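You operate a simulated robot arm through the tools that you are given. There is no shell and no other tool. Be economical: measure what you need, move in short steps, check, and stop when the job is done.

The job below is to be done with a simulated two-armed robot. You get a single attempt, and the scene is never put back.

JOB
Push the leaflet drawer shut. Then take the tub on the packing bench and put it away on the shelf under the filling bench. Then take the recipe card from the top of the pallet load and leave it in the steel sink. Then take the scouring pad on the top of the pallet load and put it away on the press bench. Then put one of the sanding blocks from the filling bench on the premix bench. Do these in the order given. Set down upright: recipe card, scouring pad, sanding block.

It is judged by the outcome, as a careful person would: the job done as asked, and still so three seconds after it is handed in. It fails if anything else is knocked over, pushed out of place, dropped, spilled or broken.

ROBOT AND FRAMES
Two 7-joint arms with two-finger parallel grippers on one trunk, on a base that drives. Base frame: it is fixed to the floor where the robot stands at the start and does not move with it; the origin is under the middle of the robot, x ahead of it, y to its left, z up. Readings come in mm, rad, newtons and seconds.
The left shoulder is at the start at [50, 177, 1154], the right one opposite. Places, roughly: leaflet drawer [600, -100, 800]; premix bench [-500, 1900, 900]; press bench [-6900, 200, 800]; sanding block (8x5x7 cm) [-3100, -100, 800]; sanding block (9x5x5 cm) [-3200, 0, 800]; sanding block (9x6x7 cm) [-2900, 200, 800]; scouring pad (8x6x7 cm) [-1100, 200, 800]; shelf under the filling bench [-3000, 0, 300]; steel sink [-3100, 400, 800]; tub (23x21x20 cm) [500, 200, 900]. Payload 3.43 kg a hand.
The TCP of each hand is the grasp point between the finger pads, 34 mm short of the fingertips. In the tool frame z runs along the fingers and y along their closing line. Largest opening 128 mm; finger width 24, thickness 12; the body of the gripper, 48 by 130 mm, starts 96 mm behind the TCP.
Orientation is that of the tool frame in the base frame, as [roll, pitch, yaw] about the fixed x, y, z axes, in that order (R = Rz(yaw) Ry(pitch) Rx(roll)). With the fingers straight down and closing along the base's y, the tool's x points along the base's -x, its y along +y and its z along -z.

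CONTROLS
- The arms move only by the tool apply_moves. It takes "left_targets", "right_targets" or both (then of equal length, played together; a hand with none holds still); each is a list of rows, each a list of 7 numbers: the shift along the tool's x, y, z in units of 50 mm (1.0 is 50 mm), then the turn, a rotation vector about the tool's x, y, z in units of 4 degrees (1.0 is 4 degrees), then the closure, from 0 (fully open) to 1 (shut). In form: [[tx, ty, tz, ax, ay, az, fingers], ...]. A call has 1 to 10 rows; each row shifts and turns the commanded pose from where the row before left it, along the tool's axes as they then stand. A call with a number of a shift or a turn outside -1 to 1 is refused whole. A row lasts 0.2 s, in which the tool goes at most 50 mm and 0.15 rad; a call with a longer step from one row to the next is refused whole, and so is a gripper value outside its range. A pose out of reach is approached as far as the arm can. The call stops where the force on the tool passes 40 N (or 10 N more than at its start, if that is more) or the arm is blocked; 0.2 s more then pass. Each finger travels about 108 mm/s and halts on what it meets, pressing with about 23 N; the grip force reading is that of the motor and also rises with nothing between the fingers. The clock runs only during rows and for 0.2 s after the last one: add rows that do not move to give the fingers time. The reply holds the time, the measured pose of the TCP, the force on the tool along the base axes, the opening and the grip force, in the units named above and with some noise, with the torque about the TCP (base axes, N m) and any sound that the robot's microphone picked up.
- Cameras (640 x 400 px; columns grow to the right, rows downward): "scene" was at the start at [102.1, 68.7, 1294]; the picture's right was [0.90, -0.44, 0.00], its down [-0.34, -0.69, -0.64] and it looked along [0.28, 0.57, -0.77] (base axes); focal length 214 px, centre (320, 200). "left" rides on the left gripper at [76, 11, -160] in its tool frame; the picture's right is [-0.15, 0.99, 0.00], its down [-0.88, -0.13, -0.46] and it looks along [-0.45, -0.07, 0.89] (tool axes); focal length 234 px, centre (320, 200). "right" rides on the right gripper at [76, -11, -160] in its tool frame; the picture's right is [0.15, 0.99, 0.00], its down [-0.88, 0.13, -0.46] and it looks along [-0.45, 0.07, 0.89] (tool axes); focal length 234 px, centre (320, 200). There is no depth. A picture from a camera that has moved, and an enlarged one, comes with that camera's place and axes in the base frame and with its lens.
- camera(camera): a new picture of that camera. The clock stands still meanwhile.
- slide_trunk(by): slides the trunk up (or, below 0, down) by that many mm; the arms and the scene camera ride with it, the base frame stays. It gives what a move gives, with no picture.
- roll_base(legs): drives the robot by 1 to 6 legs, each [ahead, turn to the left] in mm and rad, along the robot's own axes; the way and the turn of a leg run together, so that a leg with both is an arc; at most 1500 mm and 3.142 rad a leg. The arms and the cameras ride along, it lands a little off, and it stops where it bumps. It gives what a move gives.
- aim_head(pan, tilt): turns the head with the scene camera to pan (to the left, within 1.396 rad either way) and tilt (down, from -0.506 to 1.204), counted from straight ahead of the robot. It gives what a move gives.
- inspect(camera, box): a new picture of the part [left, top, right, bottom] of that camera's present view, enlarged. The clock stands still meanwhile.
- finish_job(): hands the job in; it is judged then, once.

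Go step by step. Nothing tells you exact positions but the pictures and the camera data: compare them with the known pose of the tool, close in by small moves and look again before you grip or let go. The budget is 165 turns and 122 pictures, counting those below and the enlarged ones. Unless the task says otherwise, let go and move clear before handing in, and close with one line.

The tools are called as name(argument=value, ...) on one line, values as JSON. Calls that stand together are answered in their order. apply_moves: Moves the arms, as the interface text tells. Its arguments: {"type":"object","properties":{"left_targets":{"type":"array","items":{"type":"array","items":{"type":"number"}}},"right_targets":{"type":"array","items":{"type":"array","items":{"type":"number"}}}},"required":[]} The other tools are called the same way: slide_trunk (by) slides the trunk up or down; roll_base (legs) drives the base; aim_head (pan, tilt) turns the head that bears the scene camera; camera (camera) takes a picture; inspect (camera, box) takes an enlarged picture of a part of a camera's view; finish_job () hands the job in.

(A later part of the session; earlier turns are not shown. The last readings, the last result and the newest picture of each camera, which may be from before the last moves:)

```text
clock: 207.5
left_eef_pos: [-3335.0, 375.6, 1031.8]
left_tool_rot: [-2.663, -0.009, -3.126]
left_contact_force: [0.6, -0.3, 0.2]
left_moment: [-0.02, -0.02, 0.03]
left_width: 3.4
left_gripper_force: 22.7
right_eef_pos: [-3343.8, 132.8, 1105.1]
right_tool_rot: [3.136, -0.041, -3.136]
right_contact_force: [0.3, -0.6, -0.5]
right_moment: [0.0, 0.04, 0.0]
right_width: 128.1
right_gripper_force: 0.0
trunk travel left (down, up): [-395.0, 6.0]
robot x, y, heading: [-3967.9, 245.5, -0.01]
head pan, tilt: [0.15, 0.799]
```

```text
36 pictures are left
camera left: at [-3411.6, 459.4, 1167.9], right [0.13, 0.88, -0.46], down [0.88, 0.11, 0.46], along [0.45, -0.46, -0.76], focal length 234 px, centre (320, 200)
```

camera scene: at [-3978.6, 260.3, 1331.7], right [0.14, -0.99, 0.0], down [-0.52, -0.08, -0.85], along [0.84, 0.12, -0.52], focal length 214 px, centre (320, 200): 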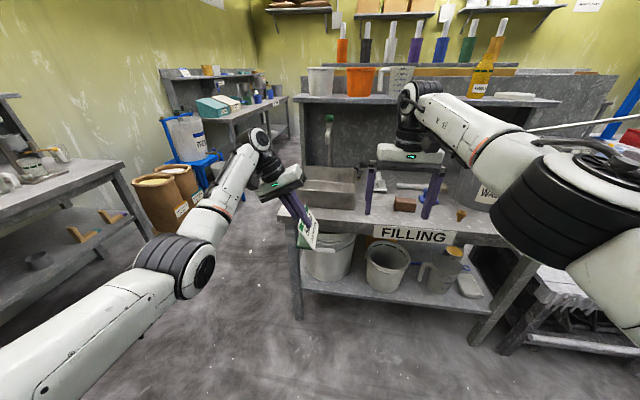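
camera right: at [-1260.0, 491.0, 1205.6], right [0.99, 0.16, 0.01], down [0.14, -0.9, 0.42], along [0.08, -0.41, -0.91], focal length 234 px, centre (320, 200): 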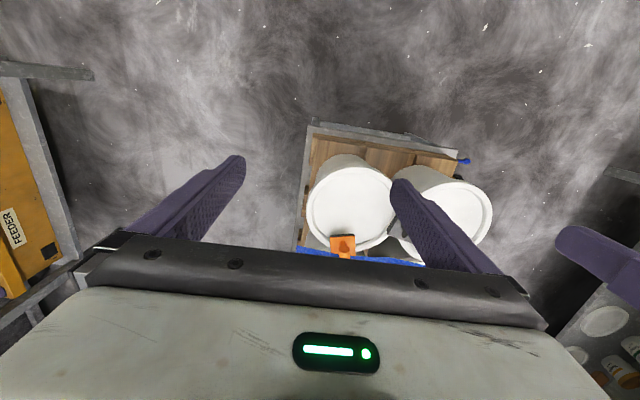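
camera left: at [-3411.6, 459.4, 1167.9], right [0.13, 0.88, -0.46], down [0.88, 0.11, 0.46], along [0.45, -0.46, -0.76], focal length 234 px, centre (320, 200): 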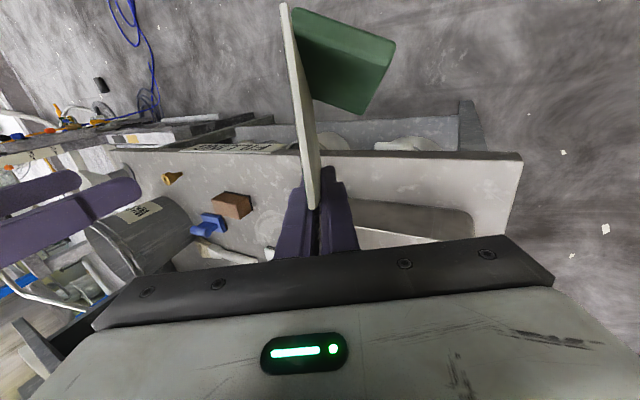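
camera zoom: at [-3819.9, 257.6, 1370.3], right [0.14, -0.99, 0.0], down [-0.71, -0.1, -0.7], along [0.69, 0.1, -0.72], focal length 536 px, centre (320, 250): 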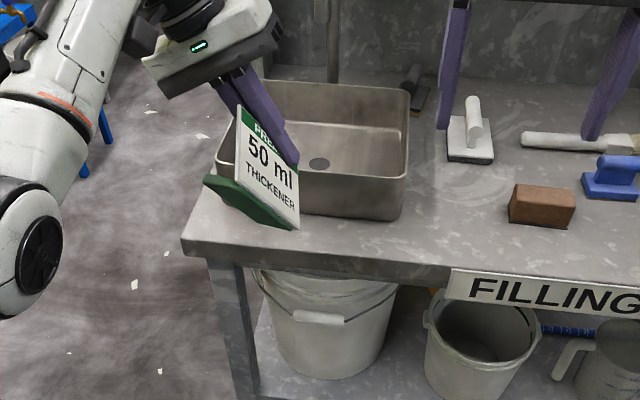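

The card swung about 80° in the grip, so its base now faces the robot. I'll rotate the hand forward to bring the base underneath again, set the card on the bench, and regrasp it from above.

apply_moves(left_targets=[[0, 0, 0, 0, -1, 0, 1], [0, 0, 0, 0, -1, 0, 1], [0, 0, 0, 0, -1, 0, 1], [0, 0, 0, 0, -1, 0, 1], [0, 0, 0, 0, -1, 0, 1], [0, 0, 0, 0, -1, 0, 1], [0, 0, 0, 0, -1, 0, 1], [0, 0, 0, 0, -1, 0, 1], [0, 0, 0, 0, -1, 0, 1], [0, 0, 0, 0, -1, 0, 1]])

apply_moves(left_targets=[[0, 0, 0, 0, -1, 0, 1], [0, 0, 0, 0, -1, 0, 1], [0, 0, 0, 0, -1, 0, 1], [0, 0, 0, 0, -1, 0, 1], [0, 0, 0, 0, -1, 0, 1], [0, 0, 0, 0, -1, 0, 1], [0, 0, 0, 0, -1, 0, 1], [0, 0, 0, 0, -1, 0, 1], [0, 0, 0, 0, -1, 0, 1]])

inspect(camera="scene", box=[200, 100, 440, 260])

```text
clock: 209.7
left_eef_pos: [-3334.7, 376.5, 1031.7]
left_tool_rot: [-2.551, 0.601, -2.76]
left_contact_force: [-0.7, 0.3, -0.2]
left_moment: [0.01, -0.02, 0.03]
left_width: 3.5
left_gripper_force: 23.0
right_eef_pos: [-3344.6, 131.9, 1106.2]
right_tool_rot: [3.137, -0.043, -3.138]
right_contact_force: [-0.4, 0.0, 0.4]
right_moment: [0.02, -0.03, 0.02]
right_width: 128.1
right_gripper_force: 0.1
trunk travel left (down, up): [-395.0, 6.0]
robot x, y, heading: [-3967.3, 246.3, -0.009]
head pan, tilt: [0.15, 0.799]
```

```text
clock: 211.7
left_eef_pos: [-3335.7, 375.1, 1031.8]
left_tool_rot: [-2.02, 1.037, -2.061]
left_contact_force: [-0.1, -0.2, -0.8]
left_moment: [0.04, 0.01, 0.0]
left_width: 3.4
left_gripper_force: 23.2
right_eef_pos: [-3343.9, 132.3, 1104.5]
right_tool_rot: [3.137, -0.042, -3.137]
right_contact_force: [0.2, -0.5, -0.4]
right_moment: [0.04, 0.0, -0.02]
right_width: 128.1
right_gripper_force: 0.0
trunk travel left (down, up): [-395.0, 6.0]
robot x, y, heading: [-3969.4, 248.6, -0.011]
head pan, tilt: [0.15, 0.799]
```

```text
2.50 times, centred on (320, 180) of scene
camera zoom: at [-3820.3, 257.5, 1370.4], right [0.14, -0.99, 0.0], down [-0.71, -0.1, -0.7], along [0.69, 0.1, -0.72], focal length 536 px, centre (320, 250)
```

zoom: 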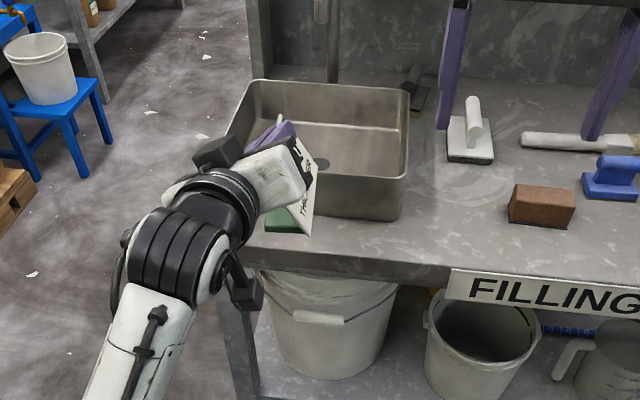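

The base now hangs below. I'll use the right hand camera to check how level it is.

inspect(camera="right", box=[440, 100, 640, 300])

camera(camera="left")

```text
2.00 times, centred on (540, 200) of right
camera zoom: at [-3414.7, 119.2, 1265.8], right [-0.15, 0.99, 0.01], down [0.9, 0.13, 0.42], along [0.41, 0.07, -0.91], focal length 468 px, centre (-120, 200)
```

zoom: 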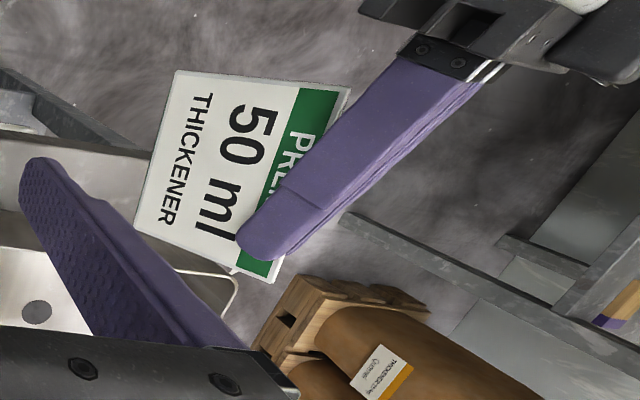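

```text
33 pictures are left
camera left: at [-3509.3, 367.6, 995.9], right [0.02, 0.94, -0.33], down [-0.23, 0.33, 0.92], along [0.97, 0.06, 0.22], focal length 234 px, centre (320, 200)
```

left: 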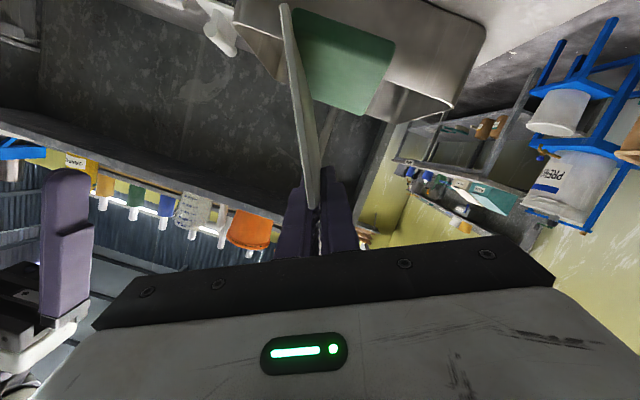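

From the right camera I can solve the card's pose: it is tilted about 8° far-end-up. I'll correct that, then turn slightly right and drive so the card hangs over the free bench area right of the sink.

apply_moves(left_targets=[[0, 0, 0, 0, 0.975, 0, 1], [0, 0, 0, 0, 0.975, 0, 1]])

roll_base(legs=[[0, -0.28], [145, 0]])

inspect(camera="right", box=[440, 100, 640, 300])

inspect(camera="scene", box=[200, 100, 440, 260])

```text
clock: 212.3
left_eef_pos: [-3335.7, 375.7, 1032.2]
left_tool_rot: [-2.201, 0.963, -2.28]
left_contact_force: [-1.1, -0.2, -0.4]
left_moment: [0.04, -0.01, 0.0]
left_width: 3.6
left_gripper_force: 22.8
right_eef_pos: [-3344.3, 131.8, 1105.1]
right_tool_rot: [3.137, -0.041, -3.138]
right_contact_force: [0.5, 0.4, -0.4]
right_moment: [0.0, 0.03, -0.01]
right_width: 128.0
right_gripper_force: 0.1
trunk travel left (down, up): [-395.0, 6.0]
robot x, y, heading: [-3968.0, 245.6, -0.007]
head pan, tilt: [0.15, 0.799]
```

```text
clock: 214.6
left_eef_pos: [-3189.6, 151.4, 1030.4]
left_tool_rot: [-2.204, 0.964, -2.565]
left_contact_force: [-1.0, -0.3, -0.7]
left_moment: [0.01, -0.02, -0.02]
left_width: 3.6
left_gripper_force: 22.6
right_eef_pos: [-3265.8, -78.9, 1106.0]
right_tool_rot: [3.135, -0.042, 2.866]
right_contact_force: [0.3, -0.7, 0.0]
right_moment: [0.0, 0.07, -0.01]
right_width: 128.0
right_gripper_force: 0.1
trunk travel left (down, up): [-395.0, 6.0]
robot x, y, heading: [-3834.3, 210.8, -0.294]
head pan, tilt: [0.15, 0.799]
```

```text
2.00 times, centred on (540, 200) of right
camera zoom: at [-3336.9, -71.8, 1265.4], right [0.13, 0.99, 0.01], down [0.9, -0.12, 0.42], along [0.42, -0.04, -0.91], focal length 468 px, centre (-120, 200)
```

zoom: 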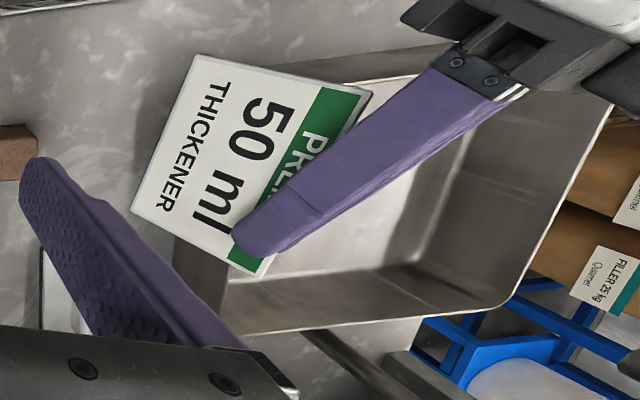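

```text
2.50 times, centred on (320, 180) of scene
camera zoom: at [-3687.6, 174.3, 1370.2], right [-0.14, -0.99, 0.0], down [-0.71, 0.1, -0.7], along [0.69, -0.1, -0.72], focal length 536 px, centre (320, 250)
```

zoom: 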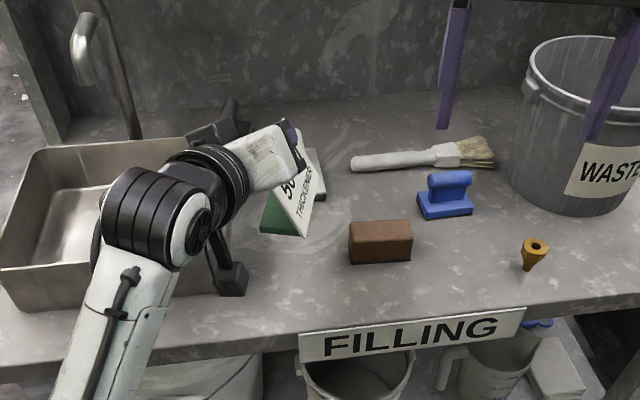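

The card is level now. I'll lower the trunk 125 mm and then step down gently until contact.

slide_trunk(by=-122)

apply_moves(left_targets=[[0.05, 0.028, 0.02, 0, 0, 0, 1], [0.05, 0.028, 0.02, 0, 0, 0, 1], [0.05, 0.028, 0.02, 0, 0, 0, 1], [0.05, 0.028, 0.02, 0, 0, 0, 1]])

inspect(camera="scene", box=[220, 100, 380, 220])

```text
clock: 216.1
left_eef_pos: [-3189.4, 152.5, 910.5]
left_tool_rot: [-2.202, 0.966, -2.563]
left_contact_force: [-0.3, -0.3, -0.8]
left_moment: [-0.01, -0.01, 0.01]
left_width: 3.4
left_gripper_force: 23.1
right_eef_pos: [-3267.5, -78.3, 983.5]
right_tool_rot: [3.137, -0.041, 2.864]
right_contact_force: [0.0, -0.2, -0.1]
right_moment: [-0.02, 0.03, -0.01]
right_width: 128.3
right_gripper_force: 0.0
trunk travel left (down, up): [-273.0, 128.0]
robot x, y, heading: [-3833.5, 203.0, -0.294]
head pan, tilt: [0.15, 0.799]
```

```text
clock: 217.1
left_eef_pos: [-3191.5, 152.7, 904.9]
left_tool_rot: [-2.18, 0.973, -2.543]
left_contact_force: [-2.1, 4.4, 18.2]
left_moment: [-0.3, -0.53, 0.06]
left_width: 3.4
left_gripper_force: 23.1
right_eef_pos: [-3268.8, -77.0, 985.8]
right_tool_rot: [3.137, -0.037, 2.864]
right_contact_force: [0.5, -0.5, 0.2]
right_moment: [0.01, -0.01, -0.01]
right_width: 128.0
right_gripper_force: 0.1
trunk travel left (down, up): [-273.0, 128.0]
robot x, y, heading: [-3833.5, 209.0, -0.293]
head pan, tilt: [0.15, 0.799]
```

```text
3.33 times, centred on (300, 160) of scene
camera zoom: at [-3690.7, 175.2, 1249.0], right [-0.14, -0.99, 0.0], down [-0.71, 0.1, -0.7], along [0.69, -0.1, -0.72], focal length 715 px, centre (387, 333)
```

zoom: 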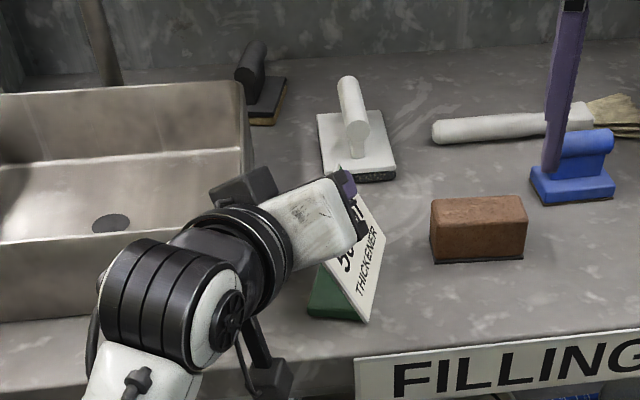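

The card is on the bench. I'll open slightly and withdraw along the finger axis.

apply_moves(left_targets=[[0, 0, 0, 0, 0, 0, 0.85], [0, 0, 0, 0, 0, 0, 0.8], [0, 0, 0, 0, 0, 0, 0.8], [0, 0, -0.3, 0, 0, 0, 0.8], [0, 0, -0.6, 0, 0, 0, 0.8], [0, 0, -0.9, 0, 0, 0, 0.8], [0, 0, -0.9, 0, 0, 0, 0.8]])

inspect(camera="scene", box=[220, 100, 380, 220])

```text
clock: 218.7
left_eef_pos: [-3305.1, 209.3, 944.5]
left_tool_rot: [-2.201, 0.975, -2.558]
left_contact_force: [-0.5, 0.5, 0.0]
left_moment: [0.02, 0.0, -0.03]
left_width: 25.5
left_gripper_force: 0.0
right_eef_pos: [-3267.8, -78.1, 985.2]
right_tool_rot: [3.135, -0.04, 2.865]
right_contact_force: [-0.3, -0.3, 0.3]
right_moment: [0.0, 0.0, -0.02]
right_width: 128.0
right_gripper_force: 0.0
trunk travel left (down, up): [-273.0, 128.0]
robot x, y, heading: [-3833.3, 205.7, -0.294]
head pan, tilt: [0.15, 0.799]
```

```text
3.33 times, centred on (300, 160) of scene
camera zoom: at [-3688.8, 174.7, 1248.4], right [-0.14, -0.99, 0.0], down [-0.71, 0.1, -0.7], along [0.69, -0.1, -0.72], focal length 715 px, centre (387, 333)
```

zoom: 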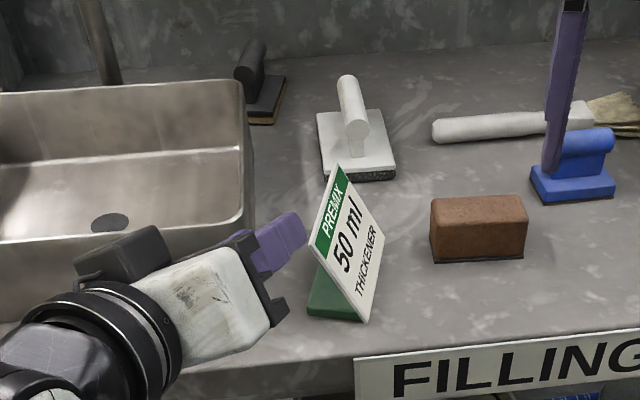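

The card stands upright on the bench. I'll swing the left hand back to point down along the plate's lean for a regrasp from above.

apply_moves(left_targets=[[0, 0, 0, 0, 1, 0, 0.65], [0, 0, 0, 0, 1, 0, 0.65], [0, 0, 0, 0, 1, 0, 0.65], [0, 0, 0, 0, 1, 0, 0.65], [0, 0, 0, 0, 1, 0, 0.65], [0, 0, 0, 0, 1, 0, 0.65], [0, 0, 0, 0, 1, 0, 0.65], [0, 0, 0, 0, 1, 0, 0.65], [0, 0, 0, 0, 1, 0, 0.65], [0, 0, 0, 0, 1, 0, 0.65]])

apply_moves(left_targets=[[0, 0, 0, 0, 1, 0, 0.65], [0, 0, 0, 0, 1, 0, 0.65], [0, 0, 0, 0, 1, 0, 0.65], [0, 0, 0, 0, 1, 0, 0.65], [0, 0, 0, 0, 1, 0, 0.65], [0, 0, 0, 0, 1, 0, 0.65], [0, 0, 0, 0, 1, 0, 0.65]])

```text
clock: 220.9
left_eef_pos: [-3304.3, 207.7, 942.9]
left_tool_rot: [-2.611, 0.424, 3.113]
left_contact_force: [0.8, -0.5, 0.1]
left_moment: [-0.02, 0.01, 0.05]
left_width: 44.7
left_gripper_force: 0.0
right_eef_pos: [-3266.0, -78.6, 984.6]
right_tool_rot: [3.136, -0.041, 2.864]
right_contact_force: [-0.7, -0.9, -0.2]
right_moment: [-0.03, -0.02, -0.05]
right_width: 127.8
right_gripper_force: 0.1
trunk travel left (down, up): [-273.0, 128.0]
robot x, y, heading: [-3834.9, 205.1, -0.294]
head pan, tilt: [0.15, 0.799]
```

```text
clock: 222.5
left_eef_pos: [-3303.1, 207.1, 943.4]
left_tool_rot: [-2.663, -0.005, 2.874]
left_contact_force: [0.7, 0.2, -0.5]
left_moment: [0.0, 0.01, -0.01]
left_width: 44.8
left_gripper_force: 0.0
right_eef_pos: [-3267.6, -78.3, 983.7]
right_tool_rot: [3.138, -0.041, 2.865]
right_contact_force: [0.5, 0.9, 0.4]
right_moment: [0.02, -0.04, 0.02]
right_width: 127.8
right_gripper_force: 0.0
trunk travel left (down, up): [-273.0, 128.0]
robot x, y, heading: [-3833.3, 206.4, -0.29]
head pan, tilt: [0.15, 0.799]
```

Now I'll move to the pre-grasp above the header edge of the card and check.

apply_moves(left_targets=[[0, 0, -0.55, 0, 0, 0, 0.65], [0, 0, -0.55, 0, 0, 0, 0.65], [-0.73, 0, 0, 0, 0, 0, 0.65], [-0.73, 0, 0, 0, 0, 0, 0.65], [-0.73, 0, 0, 0, 0, 0, 0.65]])

camera(camera="left")

```text
clock: 223.7
left_eef_pos: [-3191.0, 204.2, 991.2]
left_tool_rot: [-2.666, -0.004, 2.875]
left_contact_force: [-0.7, 0.0, -0.2]
left_moment: [0.02, 0.02, -0.01]
left_width: 44.7
left_gripper_force: 0.0
right_eef_pos: [-3267.5, -79.7, 982.8]
right_tool_rot: [3.135, -0.041, 2.865]
right_contact_force: [-0.4, 0.7, 0.5]
right_moment: [0.03, 0.01, 0.01]
right_width: 127.9
right_gripper_force: 0.1
trunk travel left (down, up): [-273.0, 128.0]
robot x, y, heading: [-3831.4, 208.7, -0.294]
head pan, tilt: [0.15, 0.799]
```

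```text
28 pictures are left
camera left: at [-3242.9, 304.6, 1127.8], right [0.37, 0.81, -0.46], down [0.88, -0.14, 0.46], along [0.31, -0.57, -0.76], focal length 234 px, centre (320, 200)
```

left: 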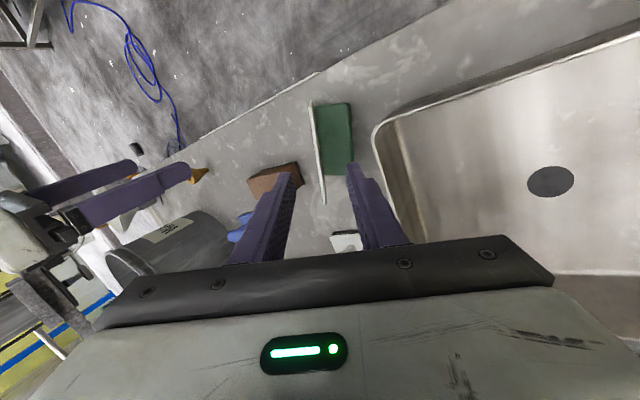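

The plate is aligned between the fingers. I'll advance to depth and close.

apply_moves(left_targets=[[0, -0.05, 0.6, 0, 0, 0, 0.68], [0, 0, 0.6, 0, 0, 0, 0.7], [0, 0, 0.6, 0, 0, 0, 0.72], [0, 0, 0.4, 0, 0, 0, 0.72], [0, 0, 0.25, 0, 0, 0, 0.72], [0, 0, 0, 0, 0, 0, 0.9], [0, 0, 0, 0, 0, 0, 1], [0, 0, 0, 0, 0, 0, 1]])

inspect(camera="scene", box=[220, 100, 380, 220])

```text
clock: 225.5
left_eef_pos: [-3205.7, 146.5, 884.1]
left_tool_rot: [-2.664, -0.005, 2.875]
left_contact_force: [0.3, 0.1, 0.4]
left_moment: [-0.04, 0.0, 0.0]
left_width: 3.6
left_gripper_force: 22.8
right_eef_pos: [-3267.5, -78.3, 983.4]
right_tool_rot: [3.137, -0.043, 2.864]
right_contact_force: [-0.3, -0.3, 0.3]
right_moment: [-0.03, -0.02, -0.03]
right_width: 128.2
right_gripper_force: 0.1
trunk travel left (down, up): [-273.0, 128.0]
robot x, y, heading: [-3833.9, 212.4, -0.289]
head pan, tilt: [0.15, 0.799]
```

```text
3.33 times, centred on (300, 160) of scene
camera zoom: at [-3688.5, 174.6, 1248.3], right [-0.14, -0.99, 0.0], down [-0.71, 0.1, -0.7], along [0.69, -0.1, -0.72], focal length 715 px, centre (387, 333)
```

zoom: 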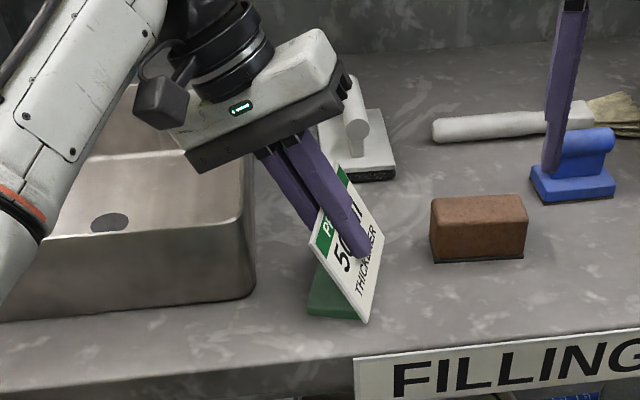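

The grip is good. I'll lift with the trunk by 126 mm, then turn left toward the sink.

slide_trunk(by=126)

roll_base(legs=[[0, 0.42]])

inspect(camera="scene", box=[180, 60, 420, 240])

```text
clock: 227.0
left_eef_pos: [-3207.5, 146.5, 1009.2]
left_tool_rot: [-2.664, -0.004, 2.876]
left_contact_force: [0.3, 0.7, -0.9]
left_moment: [0.02, 0.02, 0.01]
left_width: 3.1
left_gripper_force: 23.3
right_eef_pos: [-3266.7, -78.3, 1110.3]
right_tool_rot: [3.136, -0.042, 2.863]
right_contact_force: [-0.5, 0.7, -0.6]
right_moment: [0.02, 0.01, 0.0]
right_width: 128.1
right_gripper_force: 0.1
trunk travel left (down, up): [-399.0, 2.0]
robot x, y, heading: [-3829.7, 206.8, -0.295]
head pan, tilt: [0.15, 0.799]
```

```text
clock: 228.7
left_eef_pos: [-3238.4, 410.3, 1010.2]
left_tool_rot: [-2.661, -0.006, -2.985]
left_contact_force: [-0.2, 0.5, -1.0]
left_moment: [-0.07, 0.0, 0.01]
left_width: 3.5
left_gripper_force: 22.6
right_eef_pos: [-3199.9, 181.0, 1109.9]
right_tool_rot: [3.138, -0.043, -2.996]
right_contact_force: [0.5, 0.4, 0.1]
right_moment: [-0.02, -0.02, -0.01]
right_width: 128.0
right_gripper_force: 0.0
trunk travel left (down, up): [-399.0, 2.0]
robot x, y, heading: [-3833.9, 204.3, 0.127]
head pan, tilt: [0.15, 0.799]
```

```text
2.22 times, centred on (300, 150) of scene
camera zoom: at [-3688.7, 238.7, 1374.4], right [0.28, -0.96, 0.0], down [-0.69, -0.2, -0.7], along [0.67, 0.19, -0.72], focal length 477 px, centre (364, 311)
```

zoom: 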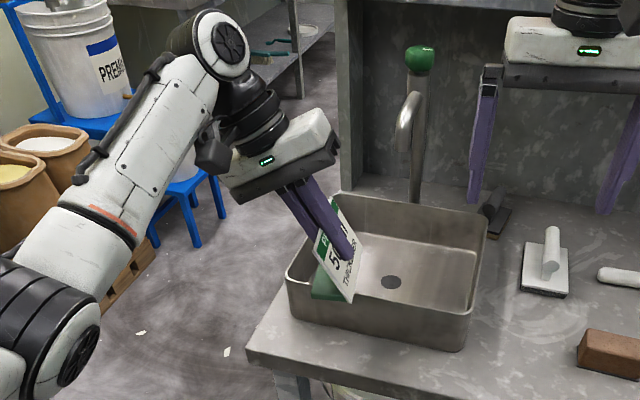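

The spout end is near (-3065, 360, 1040), so my card line at y≈425 is clear of it. I'll drive forward 118 mm.

roll_base(legs=[[118, 0]])

inspect(camera="scene", box=[180, 90, 420, 270])

```text
clock: 229.9
left_eef_pos: [-3123.2, 423.4, 1010.5]
left_tool_rot: [-2.662, -0.006, -2.983]
left_contact_force: [1.0, -0.1, -1.6]
left_moment: [-0.02, -0.03, -0.01]
left_width: 3.4
left_gripper_force: 23.3
right_eef_pos: [-3085.0, 194.9, 1110.0]
right_tool_rot: [3.136, -0.042, -2.996]
right_contact_force: [0.7, -0.5, 0.1]
right_moment: [-0.01, 0.01, -0.02]
right_width: 128.0
right_gripper_force: 0.2
trunk travel left (down, up): [-399.0, 2.0]
robot x, y, heading: [-3719.3, 221.4, 0.125]
head pan, tilt: [0.15, 0.799]
```

```text
2.22 times, centred on (300, 180) of scene
camera zoom: at [-3573.0, 252.6, 1374.2], right [0.28, -0.96, 0.0], down [-0.69, -0.2, -0.7], along [0.67, 0.19, -0.72], focal length 477 px, centre (364, 244)
```

zoom: 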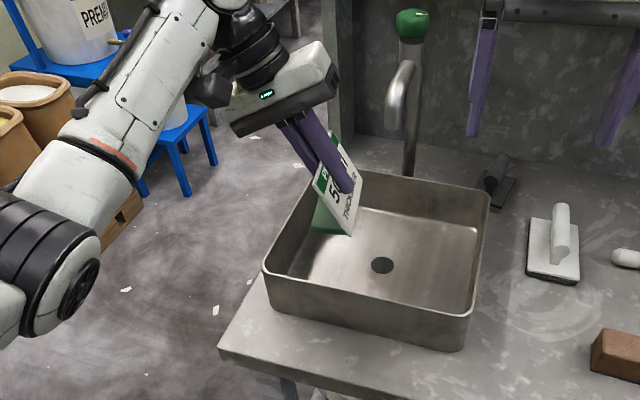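

The card hangs inside the left part of the sink outline. I'll lower the trunk by 116 mm, then step down to contact.

slide_trunk(by=-108)

apply_moves(left_targets=[[0, 0.028, 0.053, 0, 0, 0, 1], [0, 0.028, 0.053, 0, 0, 0, 1], [0, 0.028, 0.053, 0, 0, 0, 1], [0, 0.028, 0.053, 0, 0, 0, 1], [0, 0.028, 0.053, 0, 0, 0, 1], [0, 0.028, 0.053, 0, 0, 0, 1], [0, 0.028, 0.053, 0, 0, 0, 1]])

inspect(camera="scene", box=[180, 60, 420, 240])

```text
clock: 231.3
left_eef_pos: [-3123.1, 424.1, 902.0]
left_tool_rot: [-2.662, -0.005, -2.985]
left_contact_force: [0.3, 0.7, 0.0]
left_moment: [0.01, 0.0, -0.01]
left_width: 3.2
left_gripper_force: 23.1
right_eef_pos: [-3086.0, 195.0, 1001.1]
right_tool_rot: [3.135, -0.041, -2.998]
right_contact_force: [-0.4, -0.5, 0.6]
right_moment: [0.02, -0.03, 0.02]
right_width: 128.0
right_gripper_force: 0.1
trunk travel left (down, up): [-291.0, 110.0]
robot x, y, heading: [-3721.5, 222.7, 0.129]
head pan, tilt: [0.15, 0.799]
```

```text
clock: 232.9
left_eef_pos: [-3123.0, 422.8, 887.9]
left_tool_rot: [-2.66, 0.006, -2.985]
left_contact_force: [-3.1, 5.6, 22.5]
left_moment: [-0.28, 0.08, 0.06]
left_width: 3.7
left_gripper_force: 22.4
right_eef_pos: [-3087.8, 195.0, 1004.1]
right_tool_rot: [3.135, -0.039, -2.997]
right_contact_force: [0.3, -0.3, -0.7]
right_moment: [-0.02, -0.05, -0.03]
right_width: 127.9
right_gripper_force: 0.1
trunk travel left (down, up): [-291.0, 110.0]
robot x, y, heading: [-3718.4, 222.8, 0.129]
head pan, tilt: [0.15, 0.799]
```

```text
2.22 times, centred on (300, 150) of scene
camera zoom: at [-3576.6, 252.3, 1267.1], right [0.28, -0.96, 0.0], down [-0.69, -0.2, -0.7], along [0.67, 0.19, -0.72], focal length 477 px, centre (364, 311)
```

zoom: 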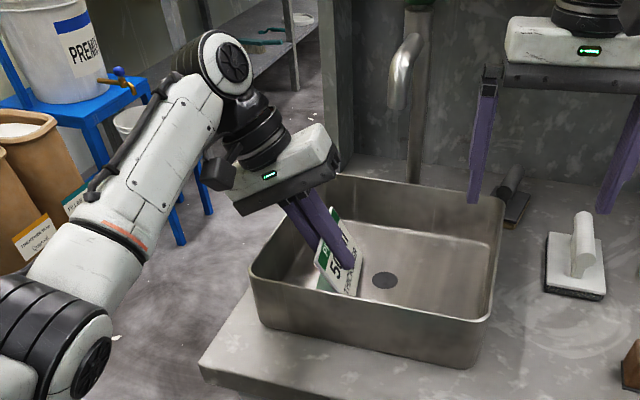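

The card rests on the sink floor. I'll release it and withdraw along the plate.

apply_moves(left_targets=[[0, 0, 0, 0, 0, 0, 0.88], [0, 0, 0, 0, 0, 0, 0.8], [0, 0, 0, 0, 0, 0, 0.8], [0, 0, -0.3, 0, 0, 0, 0.8], [0, 0, -0.6, 0, 0, 0, 0.8], [0, 0, -0.9, 0, 0, 0, 0.8], [0, 0, -0.9, 0, 0, 0, 0.8]])

inspect(camera="scene", box=[180, 60, 420, 240])

```text
clock: 234.5
left_eef_pos: [-3132.3, 485.7, 1001.4]
left_tool_rot: [-2.665, -0.004, -2.986]
left_contact_force: [-0.2, 1.1, 0.8]
left_moment: [0.05, -0.04, 0.02]
left_width: 25.5
left_gripper_force: 0.1
right_eef_pos: [-3086.3, 195.3, 1002.0]
right_tool_rot: [3.137, -0.039, -2.997]
right_contact_force: [-0.1, 0.1, 0.5]
right_moment: [0.01, -0.02, 0.02]
right_width: 128.0
right_gripper_force: 0.1
trunk travel left (down, up): [-291.0, 110.0]
robot x, y, heading: [-3722.5, 219.1, 0.126]
head pan, tilt: [0.15, 0.799]
```

```text
2.22 times, centred on (300, 150) of scene
camera zoom: at [-3574.5, 252.6, 1266.4], right [0.28, -0.96, 0.0], down [-0.69, -0.2, -0.7], along [0.67, 0.19, -0.72], focal length 477 px, centre (364, 311)
```

zoom: 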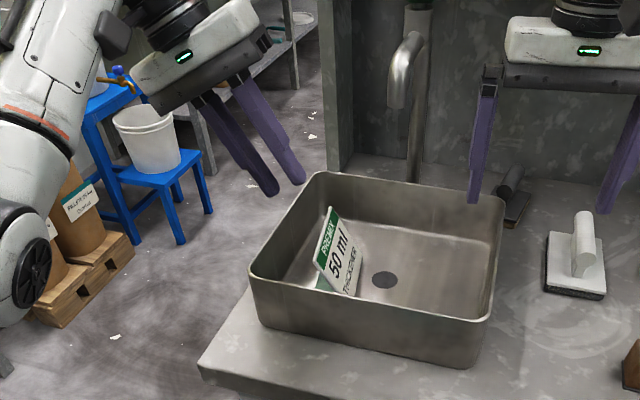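

The recipe card stands upright in the sink. I'll back off, straighten the left hand, and go around to the pallet for the scouring pad.

roll_base(legs=[[-430, 0]])

apply_moves(left_targets=[[0, 0, 0, -0.98, 0, 0, 0], [0, 0, 0, -0.98, 0, 0, 0], [0, 0, 0, -0.98, 0, 0, 0], [0, 0, 0, -0.98, 0, 0, 0], [0, 0, 0, -0.98, 0, 0, 0], [0, 0, 0, -0.98, 0, 0, 0], [0, 0, 0, -0.98, 0, 0, 0], [0, -0.5, -0.3, 0, 0, 0, 0], [0, -0.5, -0.3, 0, 0, 0, 0]])

slide_trunk(by=60)

roll_base(legs=[[0, 1.445], [870, 0], [0, -1.57], [1500, 0]])

```text
clock: 237.1
left_eef_pos: [-3550.7, 430.9, 1000.4]
left_tool_rot: [-2.663, -0.005, -2.985]
left_contact_force: [-0.7, -0.4, -0.1]
left_moment: [-0.01, -0.02, 0.02]
left_width: 25.6
left_gripper_force: 0.0
right_eef_pos: [-3503.2, 141.2, 1002.3]
right_tool_rot: [3.137, -0.039, -2.996]
right_contact_force: [-0.7, -0.2, 0.7]
right_moment: [0.03, 0.0, 0.02]
right_width: 128.2
right_gripper_force: 0.1
trunk travel left (down, up): [-291.0, 110.0]
robot x, y, heading: [-4134.7, 167.9, 0.126]
head pan, tilt: [0.15, 0.799]
```

```text
clock: 239.1
left_eef_pos: [-3543.2, 381.7, 1030.3]
left_tool_rot: [-3.141, -0.005, -2.985]
left_contact_force: [-0.8, -0.1, 0.1]
left_moment: [0.0, -0.01, 0.0]
left_width: 128.2
left_gripper_force: 0.0
right_eef_pos: [-3503.0, 139.9, 1002.0]
right_tool_rot: [3.136, -0.042, -2.995]
right_contact_force: [-0.7, 0.1, -0.3]
right_moment: [0.03, -0.02, 0.0]
right_width: 128.0
right_gripper_force: 0.0
trunk travel left (down, up): [-291.0, 110.0]
robot x, y, heading: [-4136.2, 169.0, 0.126]
head pan, tilt: [0.15, 0.799]
```

```text
clock: 240.1
left_eef_pos: [-3542.3, 381.6, 1089.6]
left_tool_rot: [-3.14, -0.005, -2.987]
left_contact_force: [-0.2, -0.8, 0.1]
left_moment: [-0.02, -0.03, -0.04]
left_width: 127.9
left_gripper_force: 0.0
right_eef_pos: [-3503.7, 140.9, 1061.4]
right_tool_rot: [3.137, -0.041, -2.996]
right_contact_force: [0.0, -0.7, 0.4]
right_moment: [0.0, 0.01, 0.0]
right_width: 127.7
right_gripper_force: 0.2
trunk travel left (down, up): [-351.0, 50.0]
robot x, y, heading: [-4137.4, 168.8, 0.127]
head pan, tilt: [0.15, 0.799]
```

```text
clock: 259.0
left_eef_pos: [-2047.8, 1224.4, 1089.2]
left_tool_rot: [3.141, -0.005, -3.1]
left_contact_force: [0.3, -0.3, 0.5]
left_moment: [0.02, -0.02, 0.0]
left_width: 128.0
left_gripper_force: 0.0
right_eef_pos: [-2037.8, 979.7, 1062.4]
right_tool_rot: [3.136, -0.041, -3.116]
right_contact_force: [0.2, -0.5, -0.4]
right_moment: [-0.01, -0.01, -0.04]
right_width: 128.0
right_gripper_force: 0.1
trunk travel left (down, up): [-351.0, 50.0]
robot x, y, heading: [-2660.9, 1079.9, 0.016]
head pan, tilt: [0.15, 0.799]
```

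I'm in the lane. I'll continue to the pallet and face it.

roll_base(legs=[[0, -0.03], [1500, 0], [0, -1.556], [265, 0]])

aim_head(pan=0, tilt=0.8)

inspect(camera="scene", box=[240, 140, 400, 260])

```text
clock: 272.1
left_eef_pos: [-1008.9, 170.2, 1089.6]
left_tool_rot: [3.141, -0.007, 1.604]
left_contact_force: [-0.3, -0.7, 1.0]
left_moment: [-0.01, 0.0, 0.01]
left_width: 128.0
left_gripper_force: 0.1
right_eef_pos: [-1254.2, 160.8, 1061.7]
right_tool_rot: [3.136, -0.042, 1.594]
right_contact_force: [-1.0, -1.1, -0.8]
right_moment: [0.01, 0.03, 0.0]
right_width: 127.7
right_gripper_force: 0.0
trunk travel left (down, up): [-351.0, 50.0]
robot x, y, heading: [-1151.9, 786.3, -1.558]
head pan, tilt: [0.15, 0.799]
```

```text
clock: 272.8
left_eef_pos: [-1009.6, 171.9, 1089.4]
left_tool_rot: [-3.141, -0.005, 1.603]
left_contact_force: [0.0, -0.7, 0.6]
left_moment: [-0.01, 0.0, -0.02]
left_width: 127.8
left_gripper_force: 0.0
right_eef_pos: [-1254.9, 161.5, 1062.3]
right_tool_rot: [3.137, -0.038, 1.594]
right_contact_force: [-1.0, -0.1, 1.2]
right_moment: [0.01, 0.0, -0.02]
right_width: 127.9
right_gripper_force: 0.0
trunk travel left (down, up): [-351.0, 50.0]
robot x, y, heading: [-1152.1, 785.3, -1.559]
head pan, tilt: [0.0, 0.799]
```

```text
3.33 times, centred on (320, 200) of scene
camera zoom: at [-1151.0, 636.7, 1326.4], right [-1.0, -0.01, 0.0], down [-0.01, 0.72, -0.7], along [0.0, -0.7, -0.72], focal length 715 px, centre (320, 200)
```

zoom: 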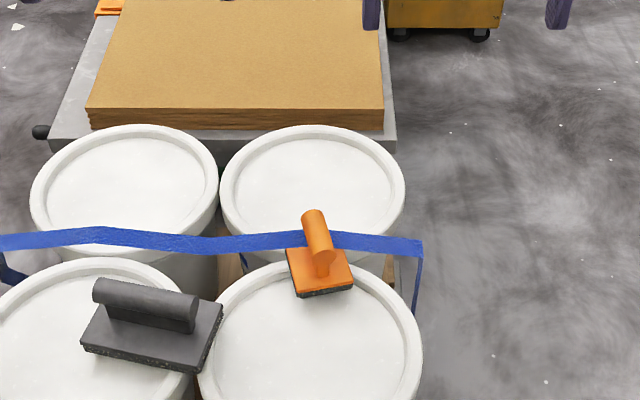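

The pad's base is near (-1152, 176) with its near edge yawed about 10°. I'll move the right hand aside and bring the left hand above it, yawed to match.

apply_moves(left_targets=[[0.03, -0.475, 0.7, 0, 0, 0, 0], [0.03, -0.475, 0.7, 0, 0, 0, 0], [0.03, -0.475, 0.7, 0, 0, 0, 0], [0.03, -0.475, 0.7, 0, 0, 0, 0], [0.03, -0.475, 0.7, 0, 0, 0, 0], [0.03, -0.475, 0.7, 0, 0, 0, 0], [0, 0, 0, 0, 0, -0.7, 0], [0, 0, 0, 0, 0, -0.7, 0], [0, 0, 0, 0, 0, -0.65, 0]], right_targets=[[0, -0.6, 0, 0, 0, 0, 0], [0, -0.6, 0, 0, 0, 0, 0], [0, -0.6, 0, 0, 0, 0, 0], [0, -0.6, 0, 0, 0, 0, 0], [0, -0.6, 0, 0, 0, 0, 0], [0, 0, 0, 0, 0, 0, 0], [0, 0, 0, 0, 0, 0, 0], [0, 0, 0, 0, 0, 0, 0], [0, 0, 0, 0, 0, 0, 0]])

camera(camera="left")

```text
clock: 274.8
left_eef_pos: [-1148.5, 184.3, 878.9]
left_tool_rot: [3.14, -0.004, 1.748]
left_contact_force: [0.3, -0.4, -0.3]
left_moment: [0.0, 0.06, -0.01]
left_width: 128.2
left_gripper_force: 0.0
left hand out of reach, approached as far as the arm can: row 6
right_eef_pos: [-1405.5, 159.3, 1061.2]
right_tool_rot: [3.136, -0.04, 1.593]
right_contact_force: [-1.4, 0.8, -0.2]
right_moment: [0.01, -0.02, -0.02]
right_width: 127.8
right_gripper_force: 0.1
trunk travel left (down, up): [-351.0, 50.0]
robot x, y, heading: [-1150.1, 789.8, -1.563]
head pan, tilt: [0.0, 0.799]
```

```text
21 pictures are left
camera left: at [-1151.9, 261.6, 1039.3], right [1.0, 0.03, 0.0], down [0.03, -0.89, 0.45], along [0.01, -0.45, -0.89], focal length 234 px, centre (320, 200)
```

left: 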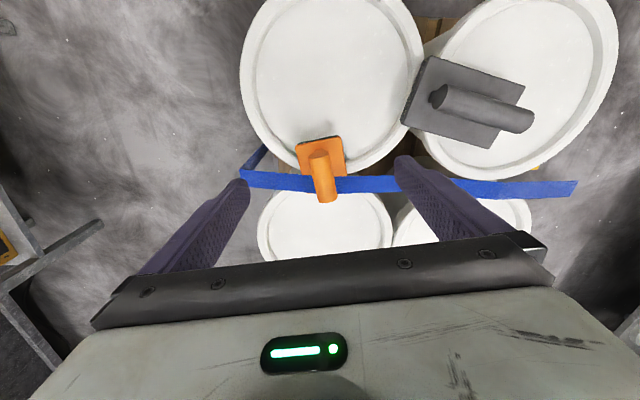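

The hand is aligned over the pad base, and the fingers will clear the strap. I'll descend beside the base.

apply_moves(left_targets=[[0, 0, 0.6, 0, 0, 0, 0.15], [0, 0, 0.6, 0, 0, 0, 0.25], [0, 0, 0.5, 0, 0, 0, 0.3], [0, 0, 0.2, 0, 0, 0, 0.3], [0, 0, 0.12, 0, 0, 0, 0.3]])

inspect(camera="scene", box=[270, 150, 390, 240])

```text
clock: 276.0
left_eef_pos: [-1131.8, 192.1, 788.2]
left_tool_rot: [3.136, 0.001, 1.763]
left_contact_force: [-0.3, -0.2, -0.1]
left_moment: [0.01, 0.01, -0.02]
left_width: 89.6
left_gripper_force: 0.0
left hand out of reach, approached as far as the arm can: row 2, 3, 5
right_eef_pos: [-1403.1, 157.8, 1061.7]
right_tool_rot: [3.137, -0.04, 1.593]
right_contact_force: [-0.1, 0.6, 0.1]
right_moment: [0.01, -0.03, 0.02]
right_width: 127.8
right_gripper_force: 0.1
trunk travel left (down, up): [-351.0, 50.0]
robot x, y, heading: [-1148.5, 786.9, -1.565]
head pan, tilt: [0.0, 0.799]
```

```text
4.44 times, centred on (330, 195) of scene
camera zoom: at [-1151.1, 636.6, 1326.4], right [-1.0, -0.01, 0.0], down [0.0, 0.72, -0.7], along [0.0, -0.7, -0.72], focal length 953 px, centre (276, 222)
```

zoom: 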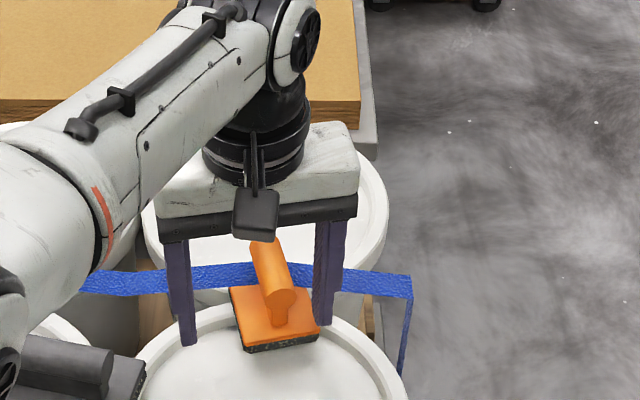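

The left arm is at its reach limit here. I'll lift, move the base 60 mm closer and lower the trunk for better reach.

apply_moves(left_targets=[[0, 0, -0.7, 0, 0, 0, 0.1], [0, 0, -0.7, 0, 0, 0, 0.1], [0.4, 0, -0.5, 0, 0, 0, 0.1], [0.4, 0, 0, 0, 0, 0, 0.1], [0.4, 0, 0, 0, 0, 0, 0.1]])

roll_base(legs=[[65, 0]])

slide_trunk(by=-60)

```text
clock: 277.2
left_eef_pos: [-1141.3, 245.5, 889.5]
left_tool_rot: [3.134, 0.014, 1.766]
left_contact_force: [0.8, 0.8, -1.3]
left_moment: [-0.04, 0.03, -0.01]
left_width: 115.1
left_gripper_force: 0.0
right_eef_pos: [-1404.7, 158.0, 1061.7]
right_tool_rot: [3.136, -0.039, 1.593]
right_contact_force: [0.0, -0.1, 0.4]
right_moment: [0.0, -0.02, 0.03]
right_width: 127.9
right_gripper_force: 0.0
trunk travel left (down, up): [-351.0, 50.0]
robot x, y, heading: [-1153.1, 785.1, -1.567]
head pan, tilt: [0.0, 0.799]
```

```text
clock: 278.2
left_eef_pos: [-1140.0, 182.7, 884.9]
left_tool_rot: [3.13, 0.008, 1.764]
left_contact_force: [-0.2, -0.5, -0.4]
left_moment: [0.04, 0.0, 0.03]
left_width: 115.4
left_gripper_force: 0.0
right_eef_pos: [-1404.1, 92.9, 1059.8]
right_tool_rot: [3.137, -0.043, 1.594]
right_contact_force: [0.1, -0.4, -0.6]
right_moment: [0.03, 0.02, 0.0]
right_width: 127.8
right_gripper_force: 0.0
trunk travel left (down, up): [-351.0, 50.0]
robot x, y, heading: [-1150.0, 724.6, -1.566]
head pan, tilt: [0.0, 0.799]
```

```text
clock: 279.2
left_eef_pos: [-1139.4, 181.9, 825.8]
left_tool_rot: [3.13, 0.007, 1.766]
left_contact_force: [-0.8, -0.1, 0.3]
left_moment: [-0.02, 0.0, -0.01]
left_width: 115.0
left_gripper_force: 0.2
right_eef_pos: [-1404.4, 93.6, 1001.5]
right_tool_rot: [3.136, -0.039, 1.594]
right_contact_force: [-0.3, 0.2, -0.9]
right_moment: [0.02, -0.01, -0.02]
right_width: 128.0
right_gripper_force: 0.1
trunk travel left (down, up): [-291.0, 110.0]
robot x, y, heading: [-1150.2, 721.0, -1.57]
head pan, tilt: [0.0, 0.799]
```

I'll shift 11 mm toward -x, then lower to beside the base.

apply_moves(left_targets=[[0, -0.22, 0, 0, 0, 0, 0.1], [0, 0, 0.4, 0, 0, 0, 0.2], [0, 0, 0.35, 0, 0, 0, 0.2], [0, 0, 0.15, 0, 0, 0, 0.2]])

inspect(camera="scene", box=[270, 180, 390, 270])

```text
clock: 280.2
left_eef_pos: [-1130.8, 167.4, 787.5]
left_tool_rot: [3.119, 0.032, 1.794]
left_contact_force: [-0.5, -1.0, -0.2]
left_moment: [0.02, -0.01, 0.03]
left_width: 102.4
left_gripper_force: 0.0
right_eef_pos: [-1404.3, 94.4, 1002.0]
right_tool_rot: [3.137, -0.04, 1.594]
right_contact_force: [0.2, 0.0, 0.1]
right_moment: [-0.01, 0.0, 0.0]
right_width: 128.1
right_gripper_force: 0.1
trunk travel left (down, up): [-291.0, 110.0]
robot x, y, heading: [-1151.8, 723.2, -1.563]
head pan, tilt: [0.0, 0.799]
```

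```text
4.44 times, centred on (330, 225) of scene
camera zoom: at [-1150.7, 572.0, 1266.4], right [-1.0, -0.01, 0.0], down [0.0, 0.72, -0.7], along [0.0, -0.7, -0.72], focal length 953 px, centre (276, 89)
```

zoom: 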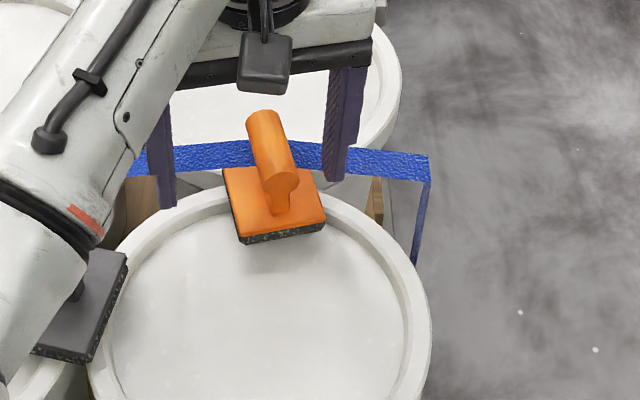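

The left arm strains at centre line. I'll lift, turn the base right 0.25 rad so the pad lies on the left arm's own side, and re-aim.

apply_moves(left_targets=[[0, 0, -0.8, 0, 0, 0, 0.1], [0, 0, -0.8, 0, 0, 0, 0.1]])

roll_base(legs=[[0, -0.25]])

```text
clock: 280.8
left_eef_pos: [-1152.1, 183.2, 861.3]
left_tool_rot: [3.131, 0.007, 1.763]
left_contact_force: [-0.1, -0.2, 0.2]
left_moment: [-0.03, 0.03, 0.0]
left_width: 115.1
left_gripper_force: 0.1
right_eef_pos: [-1404.9, 93.8, 1000.8]
right_tool_rot: [3.136, -0.041, 1.595]
right_contact_force: [1.0, -0.6, 0.9]
right_moment: [-0.02, 0.07, 0.0]
right_width: 127.8
right_gripper_force: 0.0
trunk travel left (down, up): [-291.0, 110.0]
robot x, y, heading: [-1151.1, 723.1, -1.568]
head pan, tilt: [0.0, 0.799]
```

```text
clock: 282.0
left_eef_pos: [-1283.5, 197.8, 861.7]
left_tool_rot: [3.13, 0.009, 1.516]
left_contact_force: [-0.1, -0.6, 0.2]
left_moment: [-0.03, -0.04, -0.01]
left_width: 115.2
left_gripper_force: 0.0
right_eef_pos: [-1552.4, 175.8, 1001.1]
right_tool_rot: [3.135, -0.04, 1.346]
right_contact_force: [-1.5, -0.5, -1.1]
right_moment: [-0.03, -0.03, 0.01]
right_width: 128.0
right_gripper_force: 0.1
trunk travel left (down, up): [-291.0, 110.0]
robot x, y, heading: [-1153.0, 725.2, -1.812]
head pan, tilt: [0.0, 0.799]
```

Now I'll shift the hand back over the pad, yaw to match, and descend.

apply_moves(left_targets=[[-0.04, 0, -0.5, 0, 0, 0, 0.1], [-0.04, 0.9, 0, 0, 0, 0, 0.1], [-0.04, 0.9, 0, 0, 0, 0, 0.1], [-0.03, 0.87, 0, 0, 0, 0, 0.1], [0, 0, 0, 0, 0, -0.83, 0.1], [0, 0, 0, 0, 0, -0.83, 0.1], [0, 0, 0, 0, 0, -0.83, 0.1], [0, 0, 0.4, 0, 0, -0.83, 0.1], [0, 0, 0.5, 0, 0, 0, 0.2], [0, 0, 0.5, 0, 0, 0, 0.25]])

apply_moves(left_targets=[[0, 0, 0.3, 0, 0, 0, 0.25], [0, 0, 0.3, 0, 0, 0, 0.25], [0, 0, 0.1, 0, 0, 0, 0.25]])

inspect(camera="scene", box=[230, 180, 350, 270])

```text
clock: 284.2
left_eef_pos: [-1150.3, 182.7, 817.0]
left_tool_rot: [3.132, 0.012, 1.748]
left_contact_force: [0.7, 0.3, -0.2]
left_moment: [-0.02, 0.02, -0.01]
left_width: 96.1
left_gripper_force: 0.1
right_eef_pos: [-1551.0, 175.2, 1001.6]
right_tool_rot: [3.137, -0.04, 1.345]
right_contact_force: [0.1, -0.1, -0.2]
right_moment: [-0.02, -0.01, 0.03]
right_width: 128.0
right_gripper_force: 0.0
trunk travel left (down, up): [-291.0, 110.0]
robot x, y, heading: [-1149.4, 721.5, -1.81]
head pan, tilt: [0.0, 0.799]
```

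```text
clock: 285.0
left_eef_pos: [-1150.5, 180.9, 783.3]
left_tool_rot: [3.133, 0.01, 1.748]
left_contact_force: [-0.8, -0.8, 0.6]
left_moment: [-0.01, 0.02, 0.0]
left_width: 96.1
left_gripper_force: 0.1
right_eef_pos: [-1550.8, 174.9, 1001.3]
right_tool_rot: [3.137, -0.041, 1.344]
right_contact_force: [0.0, -1.0, 0.5]
right_moment: [0.02, 0.0, 0.0]
right_width: 127.8
right_gripper_force: 0.1
trunk travel left (down, up): [-291.0, 110.0]
robot x, y, heading: [-1148.0, 721.9, -1.813]
head pan, tilt: [0.0, 0.799]
```

```text
4.44 times, centred on (290, 225) of scene
camera zoom: at [-1187.8, 576.4, 1266.4], right [-0.97, 0.24, 0.0], down [0.17, 0.7, -0.7], along [-0.17, -0.68, -0.72], focal length 953 px, centre (453, 89)
```

zoom: 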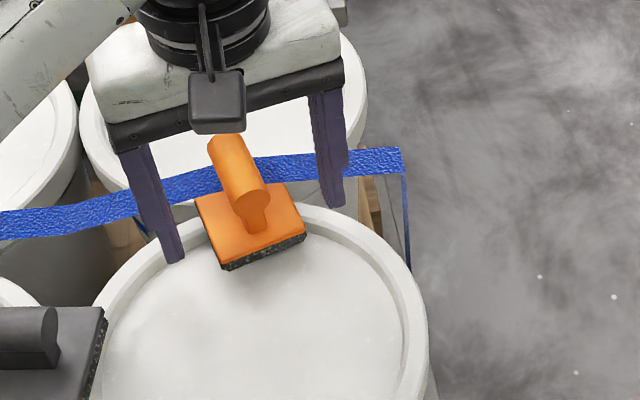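

The fingers straddle the base evenly. I'll lower 6 mm more and close.

apply_moves(left_targets=[[0, 0, 0.12, 0, 0, 0, 0.3], [0, 0, 0, 0, 0, 0, 0.45], [0, 0, 0, 0, 0, 0, 0.6], [0, 0, 0, 0, 0, 0, 0.8], [0, 0, 0, 0, 0, 0, 0.8], [0, 0, 0, 0, 0, 0, 0.8]])

inspect(camera="scene", box=[230, 180, 350, 270])

```text
clock: 286.4
left_eef_pos: [-1149.0, 181.1, 777.2]
left_tool_rot: [3.132, 0.011, 1.748]
left_contact_force: [0.6, 0.5, 0.4]
left_moment: [0.01, 0.0, 0.01]
left_width: 60.2
left_gripper_force: 23.2
right_eef_pos: [-1551.8, 175.4, 1001.7]
right_tool_rot: [3.138, -0.04, 1.345]
right_contact_force: [-0.5, -0.7, 0.8]
right_moment: [0.03, 0.02, 0.01]
right_width: 128.0
right_gripper_force: 0.2
trunk travel left (down, up): [-291.0, 110.0]
robot x, y, heading: [-1148.0, 724.1, -1.813]
head pan, tilt: [0.0, 0.799]
```

```text
4.44 times, centred on (290, 225) of scene
camera zoom: at [-1187.8, 576.3, 1266.3], right [-0.97, 0.24, 0.0], down [0.17, 0.7, -0.7], along [-0.17, -0.68, -0.72], focal length 953 px, centre (453, 89)
```

zoom: 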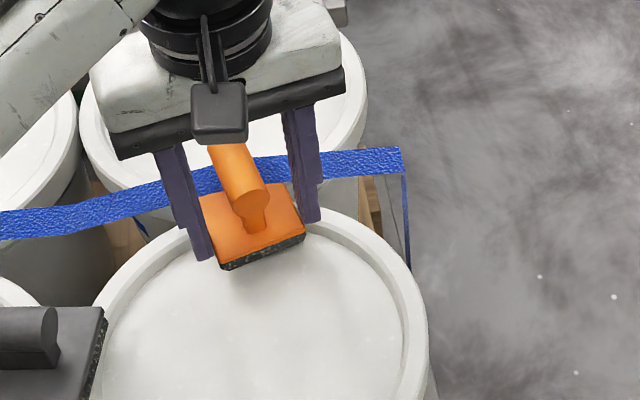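

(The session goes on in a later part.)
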